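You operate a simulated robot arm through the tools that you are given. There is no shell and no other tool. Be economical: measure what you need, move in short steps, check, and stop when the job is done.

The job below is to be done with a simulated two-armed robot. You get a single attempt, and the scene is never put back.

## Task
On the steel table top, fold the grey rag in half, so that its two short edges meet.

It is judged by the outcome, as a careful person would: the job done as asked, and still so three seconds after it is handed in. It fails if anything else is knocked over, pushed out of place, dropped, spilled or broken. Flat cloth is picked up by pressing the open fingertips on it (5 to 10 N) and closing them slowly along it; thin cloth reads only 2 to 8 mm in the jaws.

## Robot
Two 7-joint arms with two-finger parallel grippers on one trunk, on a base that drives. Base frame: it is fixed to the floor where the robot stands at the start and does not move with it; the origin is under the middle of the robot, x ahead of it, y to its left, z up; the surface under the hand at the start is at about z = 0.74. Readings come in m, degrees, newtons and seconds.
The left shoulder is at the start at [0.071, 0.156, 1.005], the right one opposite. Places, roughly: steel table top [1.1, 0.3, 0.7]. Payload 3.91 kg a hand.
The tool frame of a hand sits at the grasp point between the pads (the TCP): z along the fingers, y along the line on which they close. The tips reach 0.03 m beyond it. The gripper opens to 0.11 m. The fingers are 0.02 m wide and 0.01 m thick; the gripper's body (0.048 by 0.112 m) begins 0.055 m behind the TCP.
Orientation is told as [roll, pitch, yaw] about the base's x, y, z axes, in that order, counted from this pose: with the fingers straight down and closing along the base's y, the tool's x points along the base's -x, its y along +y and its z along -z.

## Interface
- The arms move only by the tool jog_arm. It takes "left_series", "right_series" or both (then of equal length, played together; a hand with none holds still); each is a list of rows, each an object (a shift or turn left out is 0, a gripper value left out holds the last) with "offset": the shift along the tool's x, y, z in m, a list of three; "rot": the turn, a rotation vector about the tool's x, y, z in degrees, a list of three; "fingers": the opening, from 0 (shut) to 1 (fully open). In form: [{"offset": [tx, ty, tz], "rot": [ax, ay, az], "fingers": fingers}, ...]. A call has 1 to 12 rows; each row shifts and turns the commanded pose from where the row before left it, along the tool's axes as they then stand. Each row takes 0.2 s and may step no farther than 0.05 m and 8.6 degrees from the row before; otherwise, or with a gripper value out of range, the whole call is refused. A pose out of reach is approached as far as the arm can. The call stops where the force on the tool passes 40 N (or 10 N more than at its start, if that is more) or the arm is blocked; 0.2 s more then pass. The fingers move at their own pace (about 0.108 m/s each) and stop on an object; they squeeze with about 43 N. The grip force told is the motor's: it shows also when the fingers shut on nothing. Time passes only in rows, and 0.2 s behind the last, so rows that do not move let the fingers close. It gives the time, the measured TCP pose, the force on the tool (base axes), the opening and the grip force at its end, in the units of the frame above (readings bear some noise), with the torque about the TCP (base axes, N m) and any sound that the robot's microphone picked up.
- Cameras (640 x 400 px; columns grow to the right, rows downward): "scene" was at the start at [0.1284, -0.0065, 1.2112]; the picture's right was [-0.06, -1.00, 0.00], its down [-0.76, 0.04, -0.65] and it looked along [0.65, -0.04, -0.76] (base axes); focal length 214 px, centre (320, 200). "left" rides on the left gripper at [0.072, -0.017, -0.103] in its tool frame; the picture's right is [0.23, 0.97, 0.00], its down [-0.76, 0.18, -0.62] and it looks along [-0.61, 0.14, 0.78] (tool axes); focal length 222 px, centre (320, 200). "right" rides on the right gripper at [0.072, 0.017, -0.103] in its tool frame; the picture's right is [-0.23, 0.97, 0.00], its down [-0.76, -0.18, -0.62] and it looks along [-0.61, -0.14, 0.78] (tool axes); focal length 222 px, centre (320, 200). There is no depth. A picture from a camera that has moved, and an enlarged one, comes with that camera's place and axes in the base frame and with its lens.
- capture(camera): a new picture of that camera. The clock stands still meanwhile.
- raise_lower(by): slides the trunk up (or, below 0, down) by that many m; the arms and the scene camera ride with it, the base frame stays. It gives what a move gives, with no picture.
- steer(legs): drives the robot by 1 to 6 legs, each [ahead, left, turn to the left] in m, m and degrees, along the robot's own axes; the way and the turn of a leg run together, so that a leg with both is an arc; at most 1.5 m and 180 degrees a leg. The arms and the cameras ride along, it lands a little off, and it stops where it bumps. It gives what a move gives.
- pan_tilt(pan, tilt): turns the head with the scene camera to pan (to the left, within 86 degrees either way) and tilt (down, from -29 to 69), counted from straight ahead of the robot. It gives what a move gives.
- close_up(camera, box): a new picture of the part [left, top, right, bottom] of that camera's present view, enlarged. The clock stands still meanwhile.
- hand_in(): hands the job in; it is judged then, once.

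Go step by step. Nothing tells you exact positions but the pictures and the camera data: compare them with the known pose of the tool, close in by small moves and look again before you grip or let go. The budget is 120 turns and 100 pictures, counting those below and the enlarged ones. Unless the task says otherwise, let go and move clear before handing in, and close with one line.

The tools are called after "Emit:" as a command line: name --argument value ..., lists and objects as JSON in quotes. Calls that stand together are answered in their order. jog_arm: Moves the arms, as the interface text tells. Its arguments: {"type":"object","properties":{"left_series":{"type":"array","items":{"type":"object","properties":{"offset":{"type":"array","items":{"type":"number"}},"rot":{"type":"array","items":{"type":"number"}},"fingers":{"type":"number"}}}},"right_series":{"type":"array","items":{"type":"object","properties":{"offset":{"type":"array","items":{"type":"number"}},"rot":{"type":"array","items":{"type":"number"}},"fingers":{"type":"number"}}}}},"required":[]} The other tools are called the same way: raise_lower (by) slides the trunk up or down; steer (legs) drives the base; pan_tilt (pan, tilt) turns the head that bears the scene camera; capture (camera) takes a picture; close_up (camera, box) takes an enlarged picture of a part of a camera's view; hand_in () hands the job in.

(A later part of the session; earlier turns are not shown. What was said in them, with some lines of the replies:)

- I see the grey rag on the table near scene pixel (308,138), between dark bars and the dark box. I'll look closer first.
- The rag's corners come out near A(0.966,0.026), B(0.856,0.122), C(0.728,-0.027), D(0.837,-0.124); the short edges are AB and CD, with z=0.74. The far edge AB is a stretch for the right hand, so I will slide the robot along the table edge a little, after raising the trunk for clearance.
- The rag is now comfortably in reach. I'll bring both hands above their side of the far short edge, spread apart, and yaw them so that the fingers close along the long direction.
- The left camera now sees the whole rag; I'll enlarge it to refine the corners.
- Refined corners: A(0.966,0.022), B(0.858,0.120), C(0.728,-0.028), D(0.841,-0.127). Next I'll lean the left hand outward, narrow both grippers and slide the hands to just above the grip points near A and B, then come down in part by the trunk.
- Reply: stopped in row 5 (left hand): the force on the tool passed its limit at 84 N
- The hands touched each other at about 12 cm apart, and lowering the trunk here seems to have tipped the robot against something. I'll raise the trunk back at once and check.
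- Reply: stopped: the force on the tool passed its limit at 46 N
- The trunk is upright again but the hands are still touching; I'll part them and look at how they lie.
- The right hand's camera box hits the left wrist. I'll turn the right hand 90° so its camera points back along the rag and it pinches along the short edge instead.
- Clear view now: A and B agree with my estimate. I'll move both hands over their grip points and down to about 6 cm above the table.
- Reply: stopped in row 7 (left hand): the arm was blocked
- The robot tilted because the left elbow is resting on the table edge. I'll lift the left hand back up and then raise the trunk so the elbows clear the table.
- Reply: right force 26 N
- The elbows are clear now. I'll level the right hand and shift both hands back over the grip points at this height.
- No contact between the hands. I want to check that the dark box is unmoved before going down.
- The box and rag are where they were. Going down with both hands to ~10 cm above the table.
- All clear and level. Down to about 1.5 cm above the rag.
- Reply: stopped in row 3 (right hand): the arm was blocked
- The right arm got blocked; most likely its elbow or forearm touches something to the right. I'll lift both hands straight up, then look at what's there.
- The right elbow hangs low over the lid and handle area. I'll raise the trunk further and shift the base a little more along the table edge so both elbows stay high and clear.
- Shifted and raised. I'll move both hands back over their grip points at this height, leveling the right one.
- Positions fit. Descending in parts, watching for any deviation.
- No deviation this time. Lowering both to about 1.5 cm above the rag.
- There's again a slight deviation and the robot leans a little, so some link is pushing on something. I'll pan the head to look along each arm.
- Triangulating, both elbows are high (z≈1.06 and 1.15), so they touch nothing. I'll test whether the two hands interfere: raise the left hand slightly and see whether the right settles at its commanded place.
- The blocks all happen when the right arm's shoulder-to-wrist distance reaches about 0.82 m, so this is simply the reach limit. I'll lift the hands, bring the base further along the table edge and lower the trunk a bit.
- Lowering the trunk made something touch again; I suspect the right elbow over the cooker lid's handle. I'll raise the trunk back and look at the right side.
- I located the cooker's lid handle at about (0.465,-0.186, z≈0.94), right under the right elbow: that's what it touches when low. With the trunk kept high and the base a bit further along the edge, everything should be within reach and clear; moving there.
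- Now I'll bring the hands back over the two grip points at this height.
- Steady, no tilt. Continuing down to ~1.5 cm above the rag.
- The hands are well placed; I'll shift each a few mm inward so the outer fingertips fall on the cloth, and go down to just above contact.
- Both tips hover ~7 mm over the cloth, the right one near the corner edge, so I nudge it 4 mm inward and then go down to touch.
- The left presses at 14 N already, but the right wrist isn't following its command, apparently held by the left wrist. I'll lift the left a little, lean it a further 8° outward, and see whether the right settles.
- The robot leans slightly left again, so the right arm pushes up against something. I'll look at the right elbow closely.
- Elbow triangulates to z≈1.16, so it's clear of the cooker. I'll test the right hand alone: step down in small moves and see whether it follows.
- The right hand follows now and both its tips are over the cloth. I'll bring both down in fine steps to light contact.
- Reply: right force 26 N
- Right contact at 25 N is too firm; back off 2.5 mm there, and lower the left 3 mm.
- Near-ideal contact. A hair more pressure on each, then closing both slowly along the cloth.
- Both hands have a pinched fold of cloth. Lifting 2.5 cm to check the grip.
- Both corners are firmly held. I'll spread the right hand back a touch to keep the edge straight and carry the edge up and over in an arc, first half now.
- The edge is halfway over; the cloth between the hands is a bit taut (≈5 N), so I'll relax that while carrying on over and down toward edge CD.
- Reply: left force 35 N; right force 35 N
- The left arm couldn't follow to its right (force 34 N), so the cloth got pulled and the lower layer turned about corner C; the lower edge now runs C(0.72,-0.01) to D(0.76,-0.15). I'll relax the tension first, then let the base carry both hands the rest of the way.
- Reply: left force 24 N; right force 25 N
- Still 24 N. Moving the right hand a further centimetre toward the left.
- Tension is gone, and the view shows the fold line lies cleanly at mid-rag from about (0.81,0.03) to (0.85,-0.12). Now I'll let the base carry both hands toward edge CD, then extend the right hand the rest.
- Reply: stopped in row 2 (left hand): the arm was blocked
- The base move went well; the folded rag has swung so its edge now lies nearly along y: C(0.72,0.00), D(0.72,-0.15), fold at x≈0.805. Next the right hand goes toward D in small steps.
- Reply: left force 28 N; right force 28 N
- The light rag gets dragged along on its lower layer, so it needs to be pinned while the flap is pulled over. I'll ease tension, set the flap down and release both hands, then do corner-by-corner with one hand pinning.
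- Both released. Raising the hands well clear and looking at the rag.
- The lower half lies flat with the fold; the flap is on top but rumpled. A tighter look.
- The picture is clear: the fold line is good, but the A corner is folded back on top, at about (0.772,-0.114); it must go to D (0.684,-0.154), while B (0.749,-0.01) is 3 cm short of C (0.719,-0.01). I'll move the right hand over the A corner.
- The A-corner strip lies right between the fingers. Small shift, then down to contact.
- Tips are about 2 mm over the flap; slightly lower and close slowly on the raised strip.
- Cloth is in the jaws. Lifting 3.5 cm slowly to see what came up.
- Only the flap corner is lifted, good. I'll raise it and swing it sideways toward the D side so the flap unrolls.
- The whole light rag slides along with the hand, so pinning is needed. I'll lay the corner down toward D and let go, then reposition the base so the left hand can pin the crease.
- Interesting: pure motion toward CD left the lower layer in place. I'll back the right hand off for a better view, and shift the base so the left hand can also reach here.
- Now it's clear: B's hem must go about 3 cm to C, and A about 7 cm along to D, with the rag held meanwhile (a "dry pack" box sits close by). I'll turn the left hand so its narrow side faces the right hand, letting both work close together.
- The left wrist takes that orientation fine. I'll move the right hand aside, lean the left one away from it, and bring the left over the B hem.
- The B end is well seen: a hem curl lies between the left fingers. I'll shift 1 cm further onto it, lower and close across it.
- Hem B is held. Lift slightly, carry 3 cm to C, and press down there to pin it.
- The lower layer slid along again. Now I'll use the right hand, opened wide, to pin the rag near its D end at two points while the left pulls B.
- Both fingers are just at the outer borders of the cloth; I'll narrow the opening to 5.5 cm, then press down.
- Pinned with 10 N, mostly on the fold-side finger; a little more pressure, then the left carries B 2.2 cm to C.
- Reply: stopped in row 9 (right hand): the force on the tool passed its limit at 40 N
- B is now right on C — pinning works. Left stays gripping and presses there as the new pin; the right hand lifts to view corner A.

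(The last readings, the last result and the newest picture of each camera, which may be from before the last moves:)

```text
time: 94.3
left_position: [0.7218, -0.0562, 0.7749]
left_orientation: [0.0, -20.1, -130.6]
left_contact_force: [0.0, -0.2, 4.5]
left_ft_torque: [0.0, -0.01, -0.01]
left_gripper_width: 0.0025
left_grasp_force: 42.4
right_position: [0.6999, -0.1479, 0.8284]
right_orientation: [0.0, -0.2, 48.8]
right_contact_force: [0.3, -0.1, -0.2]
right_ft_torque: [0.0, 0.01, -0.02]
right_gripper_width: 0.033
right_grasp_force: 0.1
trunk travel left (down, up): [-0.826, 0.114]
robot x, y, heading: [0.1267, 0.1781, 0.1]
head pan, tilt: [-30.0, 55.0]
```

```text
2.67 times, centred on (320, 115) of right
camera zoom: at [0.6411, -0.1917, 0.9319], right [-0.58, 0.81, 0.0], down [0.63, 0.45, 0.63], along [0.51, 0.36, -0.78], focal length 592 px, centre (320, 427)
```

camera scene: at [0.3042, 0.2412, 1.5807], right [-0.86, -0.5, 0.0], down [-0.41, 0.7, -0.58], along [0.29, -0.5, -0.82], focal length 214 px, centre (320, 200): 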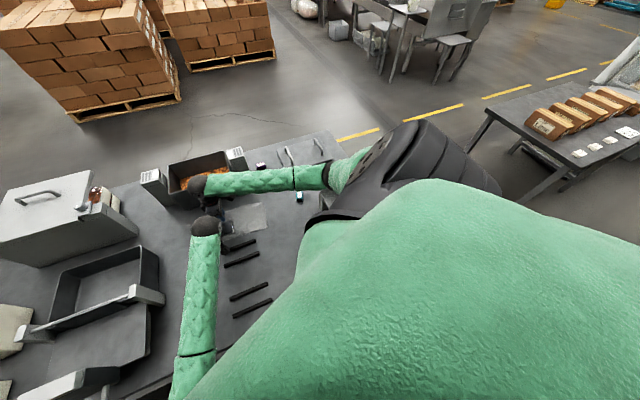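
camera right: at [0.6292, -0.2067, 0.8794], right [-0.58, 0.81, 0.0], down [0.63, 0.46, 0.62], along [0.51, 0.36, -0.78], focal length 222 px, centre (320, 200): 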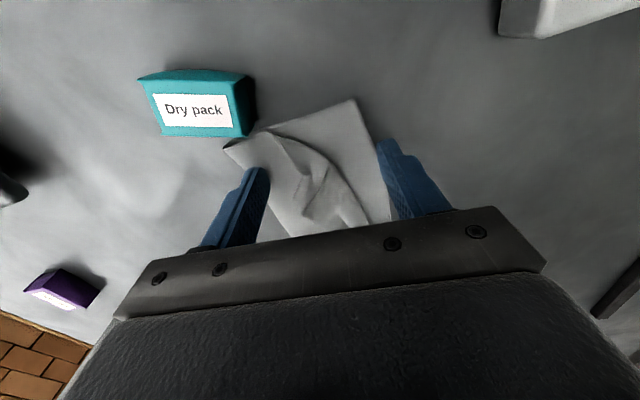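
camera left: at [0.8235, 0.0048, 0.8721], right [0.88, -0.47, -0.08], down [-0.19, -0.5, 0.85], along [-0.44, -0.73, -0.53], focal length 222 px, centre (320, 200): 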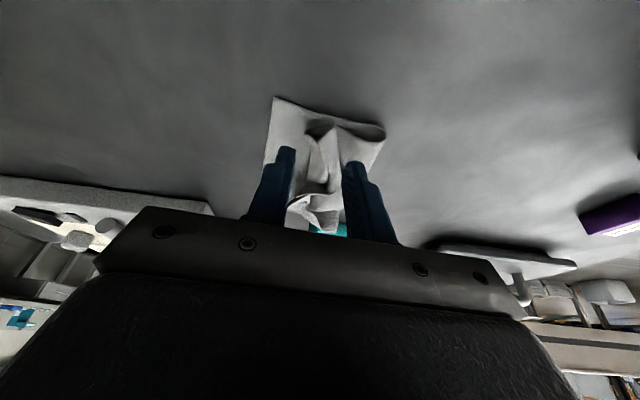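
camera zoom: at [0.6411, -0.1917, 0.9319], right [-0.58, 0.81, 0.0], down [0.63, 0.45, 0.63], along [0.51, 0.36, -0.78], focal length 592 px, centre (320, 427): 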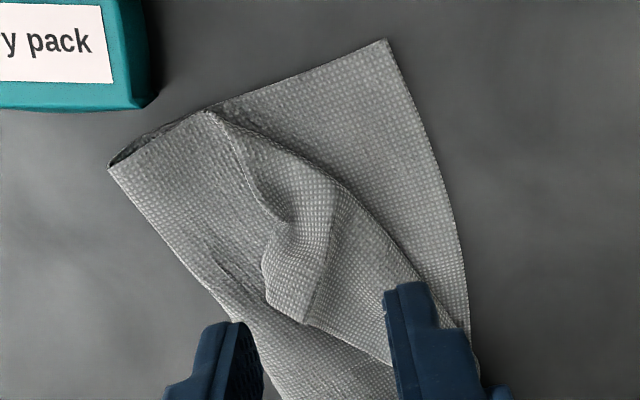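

Corner A's strip is visible at about (0.715,-0.152). Moving the right fingers over it, down, and closing across it while the left keeps C pinned.

Emit:
jog_arm --left_series '[{}, {}, {}, {}, {}, {}, {}, {}, {}, {}, {}]' --right_series '[{"offset": [-0.0063, -0.0132, 0.01]}, {"offset": [0, 0, 0.025]}, {"offset": [0, 0, 0.02]}, {"fingers": 0.26}, {"fingers": 0.21}, {"fingers": 0.16}, {"fingers": 0.11}, {"fingers": 0.06}, {"fingers": 0}, {}, {}]'

Emit:
close_up --camera "right" --box '[200, 20, 440, 170]'

```text
time: 96.8
left_position: [0.7213, -0.0572, 0.7753]
left_orientation: [0.1, -20.1, -130.7]
left_contact_force: [0.7, -1.6, 4.1]
left_ft_torque: [-0.06, 0.03, 0.01]
left_gripper_width: 0.0024
left_grasp_force: 42.4
right_position: [0.7148, -0.1501, 0.7758]
right_orientation: [0.1, -0.2, 48.7]
right_contact_force: [-0.7, 1.8, -0.1]
right_ft_torque: [0.04, 0.01, -0.01]
right_gripper_width: 0.0023
right_grasp_force: 42.0
trunk travel left (down, up): [-0.826, 0.114]
robot x, y, heading: [0.1297, 0.1784, 0.0]
head pan, tilt: [-30.0, 55.0]
```

```text
2.67 times, centred on (320, 95) of right
camera zoom: at [0.6553, -0.1953, 0.8782], right [-0.58, 0.81, 0.0], down [0.63, 0.45, 0.63], along [0.51, 0.36, -0.78], focal length 592 px, centre (320, 480)
```

zoom: 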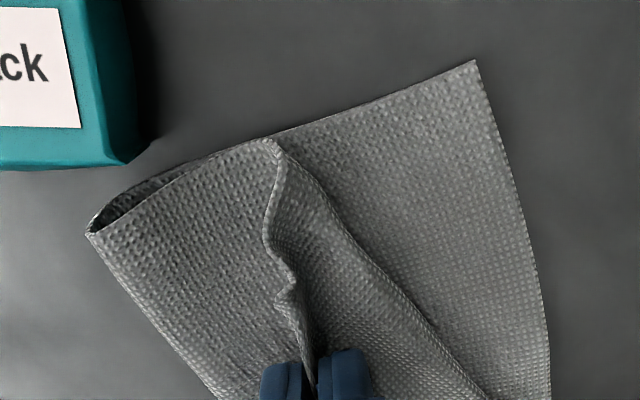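

Corner A is gripped, and D is at (0.646,-0.167). With a firmer left press at C, the right lifts A and swings it over to D.

Emit:
jog_arm --left_series '[{"offset": [0.0003, 0, 0.0008]}, {}, {}, {}, {}, {}, {}, {}, {}]' --right_series '[{}, {"offset": [0, 0, -0.015]}, {"offset": [0.0104, 0.0027, -0.012]}, {"offset": [0.0127, 0.0044, -0.008]}, {"offset": [0.0129, 0.0064, 0.002]}, {"offset": [0.0091, 0.0079, 0.012]}, {"offset": [0.0029, 0.0066, 0.014]}, {"offset": [0, 0, 0.005]}, {}]'

Emit:
close_up --camera "right" --box '[180, 20, 460, 195]'

```text
time: 98.0
left_position: [0.7185, -0.0625, 0.776]
left_orientation: [0.5, -20.5, -131.1]
left_contact_force: [-3.0, -15.3, 5.3]
left_ft_torque: [-0.44, 0.13, 0.19]
left_gripper_width: 0.0026
left_grasp_force: 42.8
right_position: [0.6839, -0.1654, 0.809]
right_orientation: [0.1, -0.6, 49.1]
right_contact_force: [3.4, 14.2, -3.6]
right_ft_torque: [0.5, -0.1, 0.02]
right_gripper_width: 0.0023
right_grasp_force: 42.6
trunk travel left (down, up): [-0.826, 0.114]
robot x, y, heading: [0.1235, 0.1802, -0.5]
head pan, tilt: [-30.0, 55.0]
stopped in row 6 (left hand): the force on the tool passed its limit at 43 N (the readings are from after the stop); the commanded pose is now the measured one
```

```text
2.29 times, centred on (320, 108) of right
camera zoom: at [0.6238, -0.2102, 0.9099], right [-0.59, 0.81, 0.01], down [0.63, 0.45, 0.63], along [0.51, 0.37, -0.78], focal length 508 px, centre (320, 411)
```

zoom: 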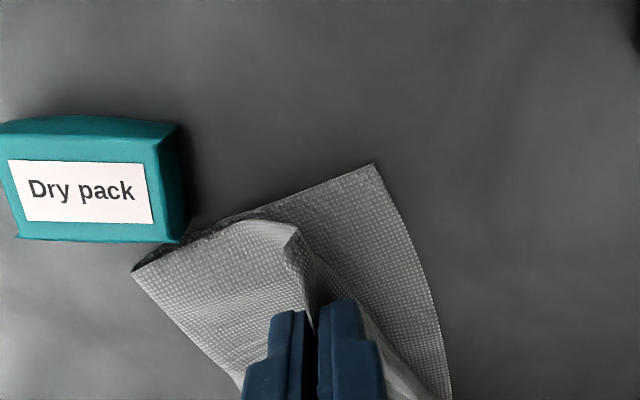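

The flap edge is now stretched straight (taut), so only the swing toward CD and down remains: about 1.6 cm over and 3 cm down.

Emit:
jog_arm --left_series '[{}, {}, {}, {}, {}]' --right_series '[{"offset": [-0.001, 0.006, 0.008]}, {"offset": [0, 0.006, 0.011]}, {"offset": [0, 0.0045, 0.011]}, {"offset": [0, 0, 0.003]}, {}]'

Emit:
close_up --camera "right" --box '[180, 0, 460, 175]'

```text
time: 99.2
left_position: [0.7189, -0.0611, 0.7753]
left_orientation: [0.3, -20.3, -130.8]
left_contact_force: [-0.7, -0.6, 0.3]
left_ft_torque: [0.0, -0.02, 0.02]
left_gripper_width: 0.0022
left_grasp_force: 42.4
right_position: [0.6731, -0.1555, 0.7754]
right_orientation: [0.1, -0.4, 48.9]
right_contact_force: [0.0, 0.4, 0.2]
right_ft_torque: [0.04, 0.02, -0.04]
right_gripper_width: 0.0024
right_grasp_force: 42.5
trunk travel left (down, up): [-0.826, 0.114]
robot x, y, heading: [0.1245, 0.1813, -0.2]
head pan, tilt: [-30.0, 55.0]
```

```text
2.29 times, centred on (320, 88) of right
camera zoom: at [0.613, -0.1995, 0.8775], right [-0.58, 0.81, 0.0], down [0.63, 0.45, 0.63], along [0.51, 0.37, -0.78], focal length 508 px, centre (320, 457)
```

zoom: 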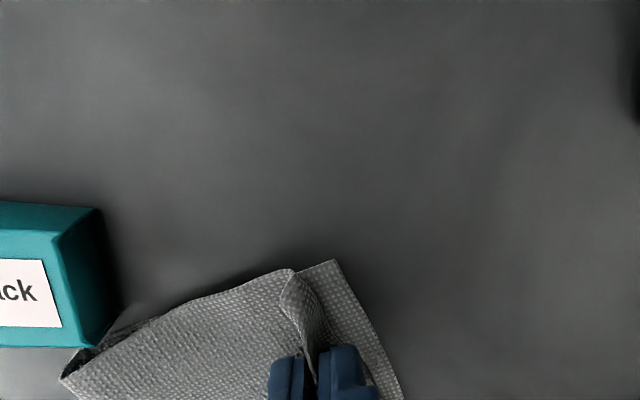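

Nearly there: the flap's side lies along to within about 1.3 cm of D. A final nudge toward D, set down, release the right hand and raise it to look.

Emit:
jog_arm --left_series '[{}, {}, {}, {}, {}, {}, {}, {}, {}]' --right_series '[{"offset": [0.003, 0.004, -0.002]}, {"offset": [0.003, 0.004, 0]}, {"offset": [0, 0, 0.004]}, {}, {"fingers": 0.2}, {}, {"offset": [0, 0, -0.02]}, {"offset": [-0.01, 0, -0.03]}, {}]'

Emit:
close_up --camera "right" --box '[180, 20, 460, 195]'

```text
time: 101.2
left_position: [0.7192, -0.0603, 0.7748]
left_orientation: [0.3, -20.3, -131.0]
left_contact_force: [-0.4, 0.0, 0.4]
left_ft_torque: [0.0, -0.02, 0.01]
left_gripper_width: 0.0024
left_grasp_force: 42.2
right_position: [0.6684, -0.145, 0.8235]
right_orientation: [0.1, -0.5, 49.0]
right_contact_force: [0.5, 1.0, 0.3]
right_ft_torque: [0.03, -0.02, 0.01]
right_gripper_width: 0.0218
right_grasp_force: 0.0
trunk travel left (down, up): [-0.826, 0.114]
robot x, y, heading: [0.1266, 0.1789, 0.0]
head pan, tilt: [-30.0, 55.0]
```

```text
2.29 times, centred on (320, 108) of right
camera zoom: at [0.6093, -0.1894, 0.9252], right [-0.58, 0.81, 0.0], down [0.63, 0.45, 0.63], along [0.51, 0.37, -0.78], focal length 508 px, centre (320, 411)
```

zoom: 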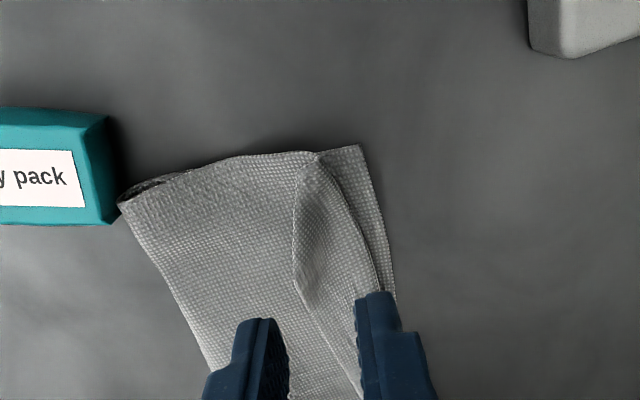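

Very good: only a narrow hem at the A corner remains folded back, with A near (0.681,-0.148) and D near (0.632,-0.156). I'll pinch the hem edge near A and flip it over to D, with the left pressing at C.

Emit:
jog_arm --left_series '[{"offset": [0.0004, 0, 0.001]}, {}, {}, {}, {}, {}, {}, {}, {}, {}]' --right_series '[{"offset": [0.0011, -0.0044, 0.015]}, {"offset": [0, 0, 0.02]}, {"offset": [0, 0, 0.0155]}, {}, {"fingers": 0.16}, {"fingers": 0.12}, {"fingers": 0.08}, {"fingers": 0.04}, {"fingers": 0}, {}]'

```text
time: 103.4
left_position: [0.7189, -0.061, 0.7732]
left_orientation: [0.3, -20.4, -131.1]
left_contact_force: [1.2, -0.2, 5.7]
left_ft_torque: [-0.02, 0.01, 0.0]
left_gripper_width: 0.0025
left_grasp_force: 42.3
right_position: [0.6715, -0.1503, 0.7723]
right_orientation: [0.1, -0.6, 48.9]
right_contact_force: [0.5, 0.5, 1.5]
right_ft_torque: [0.01, 0.02, 0.02]
right_gripper_width: 0.002
right_grasp_force: 42.2
trunk travel left (down, up): [-0.826, 0.114]
robot x, y, heading: [0.1269, 0.1752, -0.4]
head pan, tilt: [-30.0, 55.0]
```

Something thin (2 mm) is in the jaws. Lifting and flipping it over toward D, then a look before release.

Emit:
jog_arm --left_series '[{}, {}, {}, {}, {}, {}, {}]' --right_series '[{"offset": [0, 0, -0.015]}, {"offset": [0.006, 0.004, -0.008]}, {"offset": [0.009, 0.006, 0]}, {"offset": [0.006, 0.005, 0.007]}, {"offset": [0.002, 0.002, 0.008]}, {"offset": [0, 0, 0.004]}, {}]'

Emit:
close_up --camera "right" --box '[180, 20, 460, 195]'

```text
time: 104.4
left_position: [0.7162, -0.0641, 0.7741]
left_orientation: [0.4, -20.8, -131.2]
left_contact_force: [-6.3, -8.4, 3.1]
left_ft_torque: [-0.23, 0.16, 0.0]
left_gripper_width: 0.0025
left_grasp_force: 42.6
right_position: [0.6523, -0.1519, 0.7939]
right_orientation: [0.0, -1.0, 49.0]
right_contact_force: [5.3, 7.2, -1.9]
right_ft_torque: [0.23, -0.15, -0.01]
right_gripper_width: 0.0018
right_grasp_force: 42.2
trunk travel left (down, up): [-0.826, 0.114]
robot x, y, heading: [0.1272, 0.1738, 0.0]
head pan, tilt: [-30.0, 55.0]
stopped in row 5 (right hand): the force on the tool passed its limit at 49 N (the readings are from after the stop); the commanded pose is now the measured one
```

```text
2.29 times, centred on (320, 108) of right
camera zoom: at [0.5916, -0.1986, 0.8943], right [-0.59, 0.81, 0.0], down [0.63, 0.45, 0.64], along [0.51, 0.38, -0.77], focal length 508 px, centre (320, 411)
```

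zoom: 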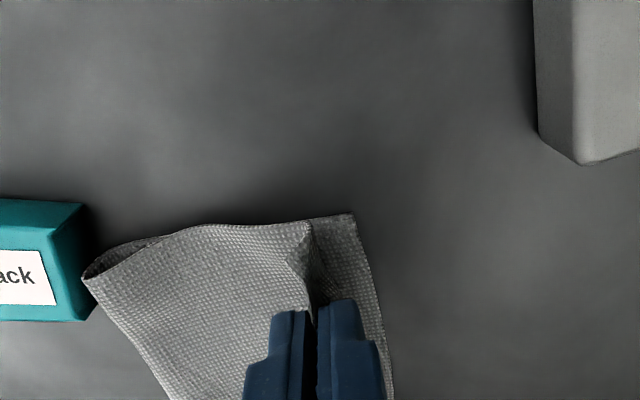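

The flap edge is taut and right over D's side; it needs ~1.2 cm more toward CD and to come down. Then I'll release the right.

Emit:
jog_arm --left_series '[{"offset": [0.0003, 0, 0.0008]}, {}, {}, {}, {}, {}, {}, {}, {}, {}]' --right_series '[{"offset": [-0.003, 0.003, 0]}, {"offset": [0, 0.005, 0.006]}, {"offset": [0, 0.005, 0.008]}, {"offset": [0, 0.002, 0.007]}, {}, {"fingers": 0.12}, {"fingers": 0.2}, {"offset": [0, 0, -0.015]}, {"offset": [-0.01, 0, -0.035]}, {}]'

Emit:
close_up --camera "right" --box '[180, 20, 460, 195]'

```text
time: 105.3
left_position: [0.7177, -0.061, 0.7732]
left_orientation: [0.5, -20.7, -131.0]
left_contact_force: [-0.8, 0.2, 4.6]
left_ft_torque: [0.0, 0.05, -0.02]
left_gripper_width: 0.0026
left_grasp_force: 42.2
right_position: [0.6454, -0.1408, 0.7796]
right_orientation: [-0.2, -1.2, 49.0]
right_contact_force: [0.4, 13.9, 10.4]
right_ft_torque: [-2.07, 0.74, -0.97]
right_gripper_width: 0.0021
right_grasp_force: 41.8
trunk travel left (down, up): [-0.826, 0.114]
robot x, y, heading: [0.1247, 0.1812, -0.1]
head pan, tilt: [-30.0, 55.0]
stopped in row 4 (right hand): the force on the tool passed its limit at 57 N (the readings are from after the stop); the commanded pose is now the measured one
```

```text
2.29 times, centred on (320, 108) of right
camera zoom: at [0.5849, -0.1857, 0.8811], right [-0.59, 0.81, 0.0], down [0.62, 0.45, 0.64], along [0.52, 0.38, -0.77], focal length 508 px, centre (320, 411)
```

zoom: 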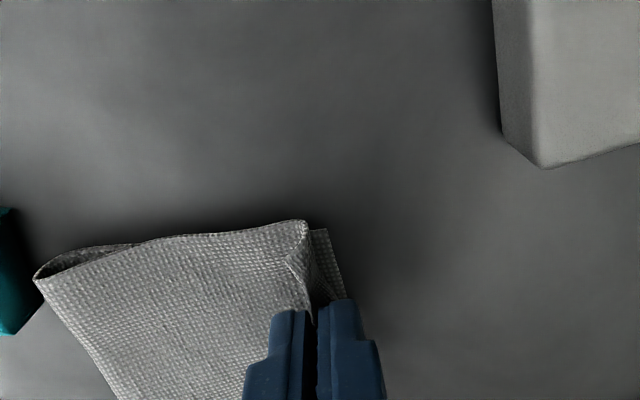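

The gripper's body has just met the cooker's corner, so I stop there: the flap is within ~6 mm of D. Open, back off away from the cooker, and rise.

Emit:
jog_arm --left_series '[{}, {}, {}, {}, {}, {}, {}]' --right_series '[{"fingers": 0.12}, {"fingers": 0.15}, {"offset": [0, -0.005, -0.008]}, {"offset": [0, -0.004, -0.02]}, {"offset": [-0.015, -0.006, -0.035]}, {"offset": [-0.02, -0.01, -0.03]}, {}]'

Emit:
close_up --camera "right" --box '[200, 0, 480, 175]'

```text
time: 106.9
left_position: [0.717, -0.061, 0.7738]
left_orientation: [0.3, -20.4, -131.0]
left_contact_force: [2.0, -1.5, 12.0]
left_ft_torque: [-0.05, -0.03, 0.01]
left_gripper_width: 0.0026
left_grasp_force: 43.2
right_position: [0.687, -0.1336, 0.8743]
right_orientation: [-0.3, -1.1, 49.1]
right_contact_force: [0.1, -0.2, 0.4]
right_ft_torque: [-0.01, 0.02, -0.01]
right_gripper_width: 0.0167
right_grasp_force: 0.0
trunk travel left (down, up): [-0.826, 0.114]
robot x, y, heading: [0.1238, 0.1757, 0.4]
head pan, tilt: [-30.0, 55.0]
```

```text
2.29 times, centred on (340, 88) of right
camera zoom: at [0.6255, -0.1798, 0.975], right [-0.59, 0.81, 0.0], down [0.62, 0.45, 0.64], along [0.52, 0.38, -0.77], focal length 508 px, centre (274, 457)
```

zoom: 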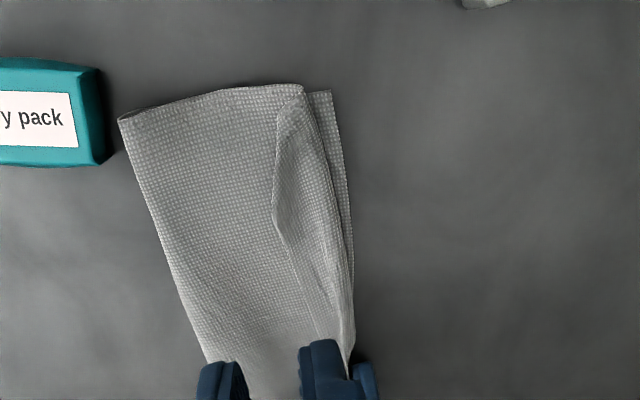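

Very close now: only the A corner's hem (~2 cm) is turned back along the edge. I'll turn the right hand a little to keep clear of the cooker, pinch right at corner A, and lead it to D.

Emit:
jog_arm --left_series '[{}, {}, {}, {}, {}, {}, {}, {}, {}, {}, {}, {}]' --right_series '[{"rot": [0, 0, -6.5], "fingers": 0.2}, {"rot": [0, 0, -6.5]}, {"offset": [0.0135, 0.016, 0.02]}, {"offset": [0, 0, 0.04]}, {"offset": [0, 0, 0.03]}, {"offset": [0, 0, 0.011]}, {}, {"fingers": 0.15}, {"fingers": 0.1}, {"fingers": 0.05}, {"fingers": 0}, {}]'

```text
time: 109.5
left_position: [0.7171, -0.0613, 0.7735]
left_orientation: [0.5, -20.5, -131.0]
left_contact_force: [-0.4, 1.1, 10.9]
left_ft_torque: [-0.09, 0.01, -0.02]
left_gripper_width: 0.0027
left_grasp_force: 43.4
right_position: [0.6681, -0.1353, 0.7743]
right_orientation: [-0.5, -0.9, 62.0]
right_contact_force: [1.2, 1.7, 2.3]
right_ft_torque: [0.04, -0.01, 0.0]
right_gripper_width: 0.0019
right_grasp_force: 42.6
trunk travel left (down, up): [-0.826, 0.114]
robot x, y, heading: [0.1254, 0.176, -0.1]
head pan, tilt: [-30.0, 55.0]
```

Pinched (1.9 mm). Lifting and swinging A toward D in an arc.

Emit:
jog_arm --left_series '[{}, {}, {}, {}, {}, {}, {}]' --right_series '[{"offset": [0, 0, -0.014]}, {"offset": [0.007, 0.004, -0.008]}, {"offset": [0.009, 0.006, 0]}, {"offset": [0.007, 0.005, 0.006]}, {"offset": [0.003, 0.003, 0.008]}, {"offset": [0, 0, 0.006]}, {}]'

```text
time: 110.5
left_position: [0.7136, -0.0673, 0.7742]
left_orientation: [0.5, -21.1, -131.4]
left_contact_force: [-10.3, -10.7, 3.2]
left_ft_torque: [-0.29, 0.23, 0.01]
left_gripper_width: 0.0025
left_grasp_force: 42.7
right_position: [0.6478, -0.1457, 0.7914]
right_orientation: [-0.5, -1.6, 62.1]
right_contact_force: [8.7, 11.1, -2.6]
right_ft_torque: [0.38, -0.29, -0.05]
right_gripper_width: 0.0023
right_grasp_force: 42.5
trunk travel left (down, up): [-0.826, 0.114]
robot x, y, heading: [0.1244, 0.1824, 0.0]
head pan, tilt: [-30.0, 55.0]
stopped in row 4 (left hand): the force on the tool passed its limit at 44 N (the readings are from after the stop); the commanded pose is now the measured one
```

Edge taut again, over the right place. Ease a bit, 8 mm more toward CD, set down, release and rise.

Emit:
jog_arm --left_series '[{}, {}, {}, {}, {}, {}, {}, {}, {}, {}]' --right_series '[{"offset": [-0.0028, -0.0008, 0]}, {"offset": [-0.001, 0.0035, 0.006]}, {"offset": [-0.001, 0.0035, 0.007]}, {"offset": [0, 0, 0.0035]}, {}, {"fingers": 0.1}, {"fingers": 0.15}, {"offset": [0, -0.004, -0.012]}, {"offset": [-0.01, -0.006, -0.04]}, {}]'

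Emit:
close_up --camera "right" --box '[180, 0, 460, 175]'

```text
time: 112.7
left_position: [0.7139, -0.0652, 0.7736]
left_orientation: [0.5, -20.9, -131.2]
left_contact_force: [1.0, 0.9, 4.4]
left_ft_torque: [0.05, 0.0, 0.01]
left_gripper_width: 0.0027
left_grasp_force: 42.6
right_position: [0.6579, -0.1352, 0.8276]
right_orientation: [-0.7, -1.5, 62.1]
right_contact_force: [-0.6, 0.8, 0.3]
right_ft_torque: [-0.01, 0.0, 0.01]
right_gripper_width: 0.0164
right_grasp_force: 0.0
trunk travel left (down, up): [-0.826, 0.114]
robot x, y, heading: [0.1251, 0.1825, 0.2]
head pan, tilt: [-30.0, 55.0]
```

```text
2.29 times, centred on (320, 88) of right
camera zoom: at [0.6067, -0.1941, 0.9269], right [-0.75, 0.66, 0.0], down [0.5, 0.58, 0.64], along [0.43, 0.48, -0.76], focal length 508 px, centre (320, 457)
```

zoom: 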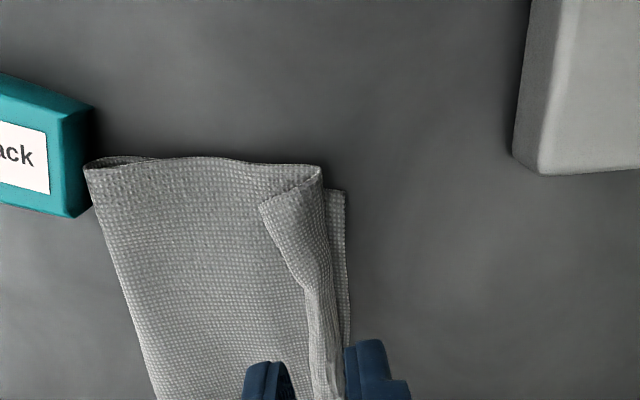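

One more improvement: the A corner is still turned in by ~2 cm. I'll lean the right hand so its body stays clear of the cooker, scoop the corner's edge, and flip it outward.

Emit:
jog_arm --left_series '[{}, {}, {}, {}, {}, {}, {}, {}, {}, {}, {}, {}]' --right_series '[{"rot": [-8.3, 0, 0], "fingers": 0.2}, {"rot": [-8.3, 0, 0]}, {"rot": [-8.3, 0, 0]}, {"offset": [0.0333, -0.0172, -0.008]}, {"offset": [0, -0.01, 0.0215]}, {"offset": [0, -0.01, 0.0215]}, {}, {"fingers": 0.15}, {"fingers": 0.1}, {"fingers": 0.05}, {"fingers": 0}, {}]'

```text
time: 115.3
left_position: [0.7143, -0.066, 0.7725]
left_orientation: [0.6, -20.9, -131.3]
left_contact_force: [-0.4, -1.1, 2.9]
left_ft_torque: [-0.05, -0.03, -0.02]
left_gripper_width: 0.0025
left_grasp_force: 42.4
right_position: [0.6607, -0.1739, 0.7791]
right_orientation: [24.3, -1.5, 62.1]
right_contact_force: [1.0, -0.4, 0.9]
right_ft_torque: [0.02, 0.03, 0.03]
right_gripper_width: 0.0023
right_grasp_force: 42.1
trunk travel left (down, up): [-0.826, 0.114]
robot x, y, heading: [0.1218, 0.1813, 0.2]
head pan, tilt: [-30.0, 55.0]
```

Cloth is held (2.3 mm). Flip: up, 3 cm outward past the edge, and down.

Emit:
jog_arm --left_series '[{}, {}, {}, {}, {}, {}]' --right_series '[{"offset": [0, 0.0051, -0.0109]}, {"offset": [-0.0026, 0.0112, -0.0013]}, {"offset": [-0.0031, 0.0105, 0.0049]}, {"offset": [-0.0021, 0.0032, 0.0115]}, {"offset": [0, -0.0025, 0.0054]}, {}]'

```text
time: 116.7
left_position: [0.7155, -0.0657, 0.7731]
left_orientation: [0.4, -21.0, -131.3]
left_contact_force: [0.3, 1.2, 4.2]
left_ft_torque: [-0.04, 0.01, 0.0]
left_gripper_width: 0.0023
left_grasp_force: 42.7
right_position: [0.6391, -0.1533, 0.7824]
right_orientation: [24.3, -1.5, 62.0]
right_contact_force: [-0.8, -0.3, -0.7]
right_ft_torque: [0.03, 0.02, 0.04]
right_gripper_width: 0.0017
right_grasp_force: 42.4
trunk travel left (down, up): [-0.826, 0.114]
robot x, y, heading: [0.1229, 0.1794, 0.1]
head pan, tilt: [-30.0, 55.0]
```

No resistance, so I'll release both hands gently and raise them straight up.

Emit:
jog_arm --left_series '[{}, {}, {}, {}, {"offset": [-0.0004, 0, -0.001], "fingers": 0.08}, {"fingers": 0.14}, {}, {"offset": [-0.0051, 0, -0.0141]}, {"offset": [-0.0137, 0, -0.0376]}, {"offset": [-0.0137, 0, -0.0376]}, {}]' --right_series '[{"fingers": 0.08}, {"fingers": 0.14}, {}, {"offset": [0, 0.0063, -0.0136]}, {"offset": [0, 0.0169, -0.0362]}, {"offset": [0, 0.0169, -0.0362]}, {}, {}, {}, {}, {}]'

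Emit:
close_up --camera "right" --box '[160, 0, 480, 200]'

```text
time: 119.1
left_position: [0.713, -0.0645, 0.8708]
left_orientation: [0.4, -20.9, -131.3]
left_contact_force: [0.1, -0.4, -0.6]
left_ft_torque: [-0.04, 0.03, 0.01]
left_gripper_width: 0.0153
left_grasp_force: 0.1
right_position: [0.6357, -0.154, 0.8773]
right_orientation: [24.3, -1.5, 62.1]
right_contact_force: [-0.5, 0.8, -0.9]
right_ft_torque: [-0.01, 0.05, 0.0]
right_gripper_width: 0.0152
right_grasp_force: 0.0
trunk travel left (down, up): [-0.826, 0.114]
robot x, y, heading: [0.128, 0.1801, 0.1]
head pan, tilt: [-30.0, 55.0]
```

```text
2.00 times, centred on (320, 100) of right
camera zoom: at [0.6246, -0.2339, 0.9752], right [-0.68, 0.61, 0.41], down [0.72, 0.47, 0.51], along [0.12, 0.64, -0.76], focal length 444 px, centre (320, 400)
```

zoom: 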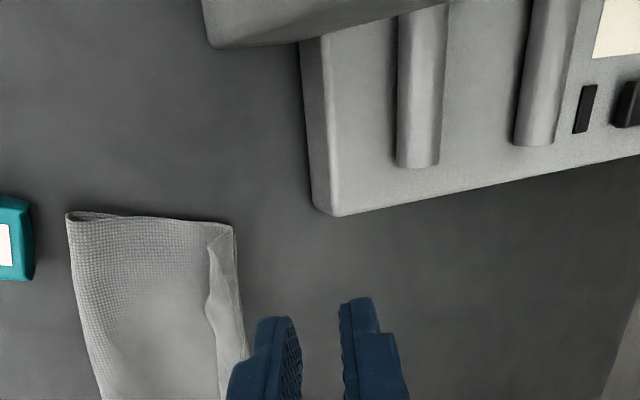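

The rag now lies folded in half with the short edges together to about a centimetre, and its neighbours stand untouched. No pictures remain, so I'll raise the hands clear and hand in.

Emit:
jog_arm --left_series '[{"offset": [-0.0137, 0, -0.0376]}, {"offset": [-0.0137, 0, -0.0376]}, {}, {}]' --right_series '[{"offset": [0, 0.0169, -0.0362]}, {"offset": [0, 0.0169, -0.0362]}, {}, {}]'

Emit:
hand_in

```text
time: 120.1
left_position: [0.7129, -0.0643, 0.952]
left_orientation: [0.5, -21.0, -131.3]
left_contact_force: [-0.4, -0.5, 0.6]
left_ft_torque: [0.0, -0.04, 0.0]
left_gripper_width: 0.0155
left_grasp_force: 0.0
right_position: [0.6351, -0.1552, 0.957]
right_orientation: [24.3, -1.4, 62.2]
right_contact_force: [1.0, 0.4, 0.2]
right_ft_torque: [-0.01, 0.01, 0.03]
right_gripper_width: 0.0154
right_grasp_force: 0.1
trunk travel left (down, up): [-0.826, 0.114]
robot x, y, heading: [0.1282, 0.1796, 0.2]
head pan, tilt: [-30.0, 55.0]
```

```text
The job is handed in.
```

The grey rag is folded in half, with its short edges meeting to within about 1 cm along the stretch the last picture showed. A narrow hem, about 1 cm, is still turned back along the upper edge, and the rag turned and slid on the table during the fold. The last picture showed nothing else disturbed, but it did not cover the whole table. The right gripper pressed hard enough to trip the force stop while beside the cooker, and the robot leaned on the table and other things a few times. Both hands are clear, and the job is handed in.
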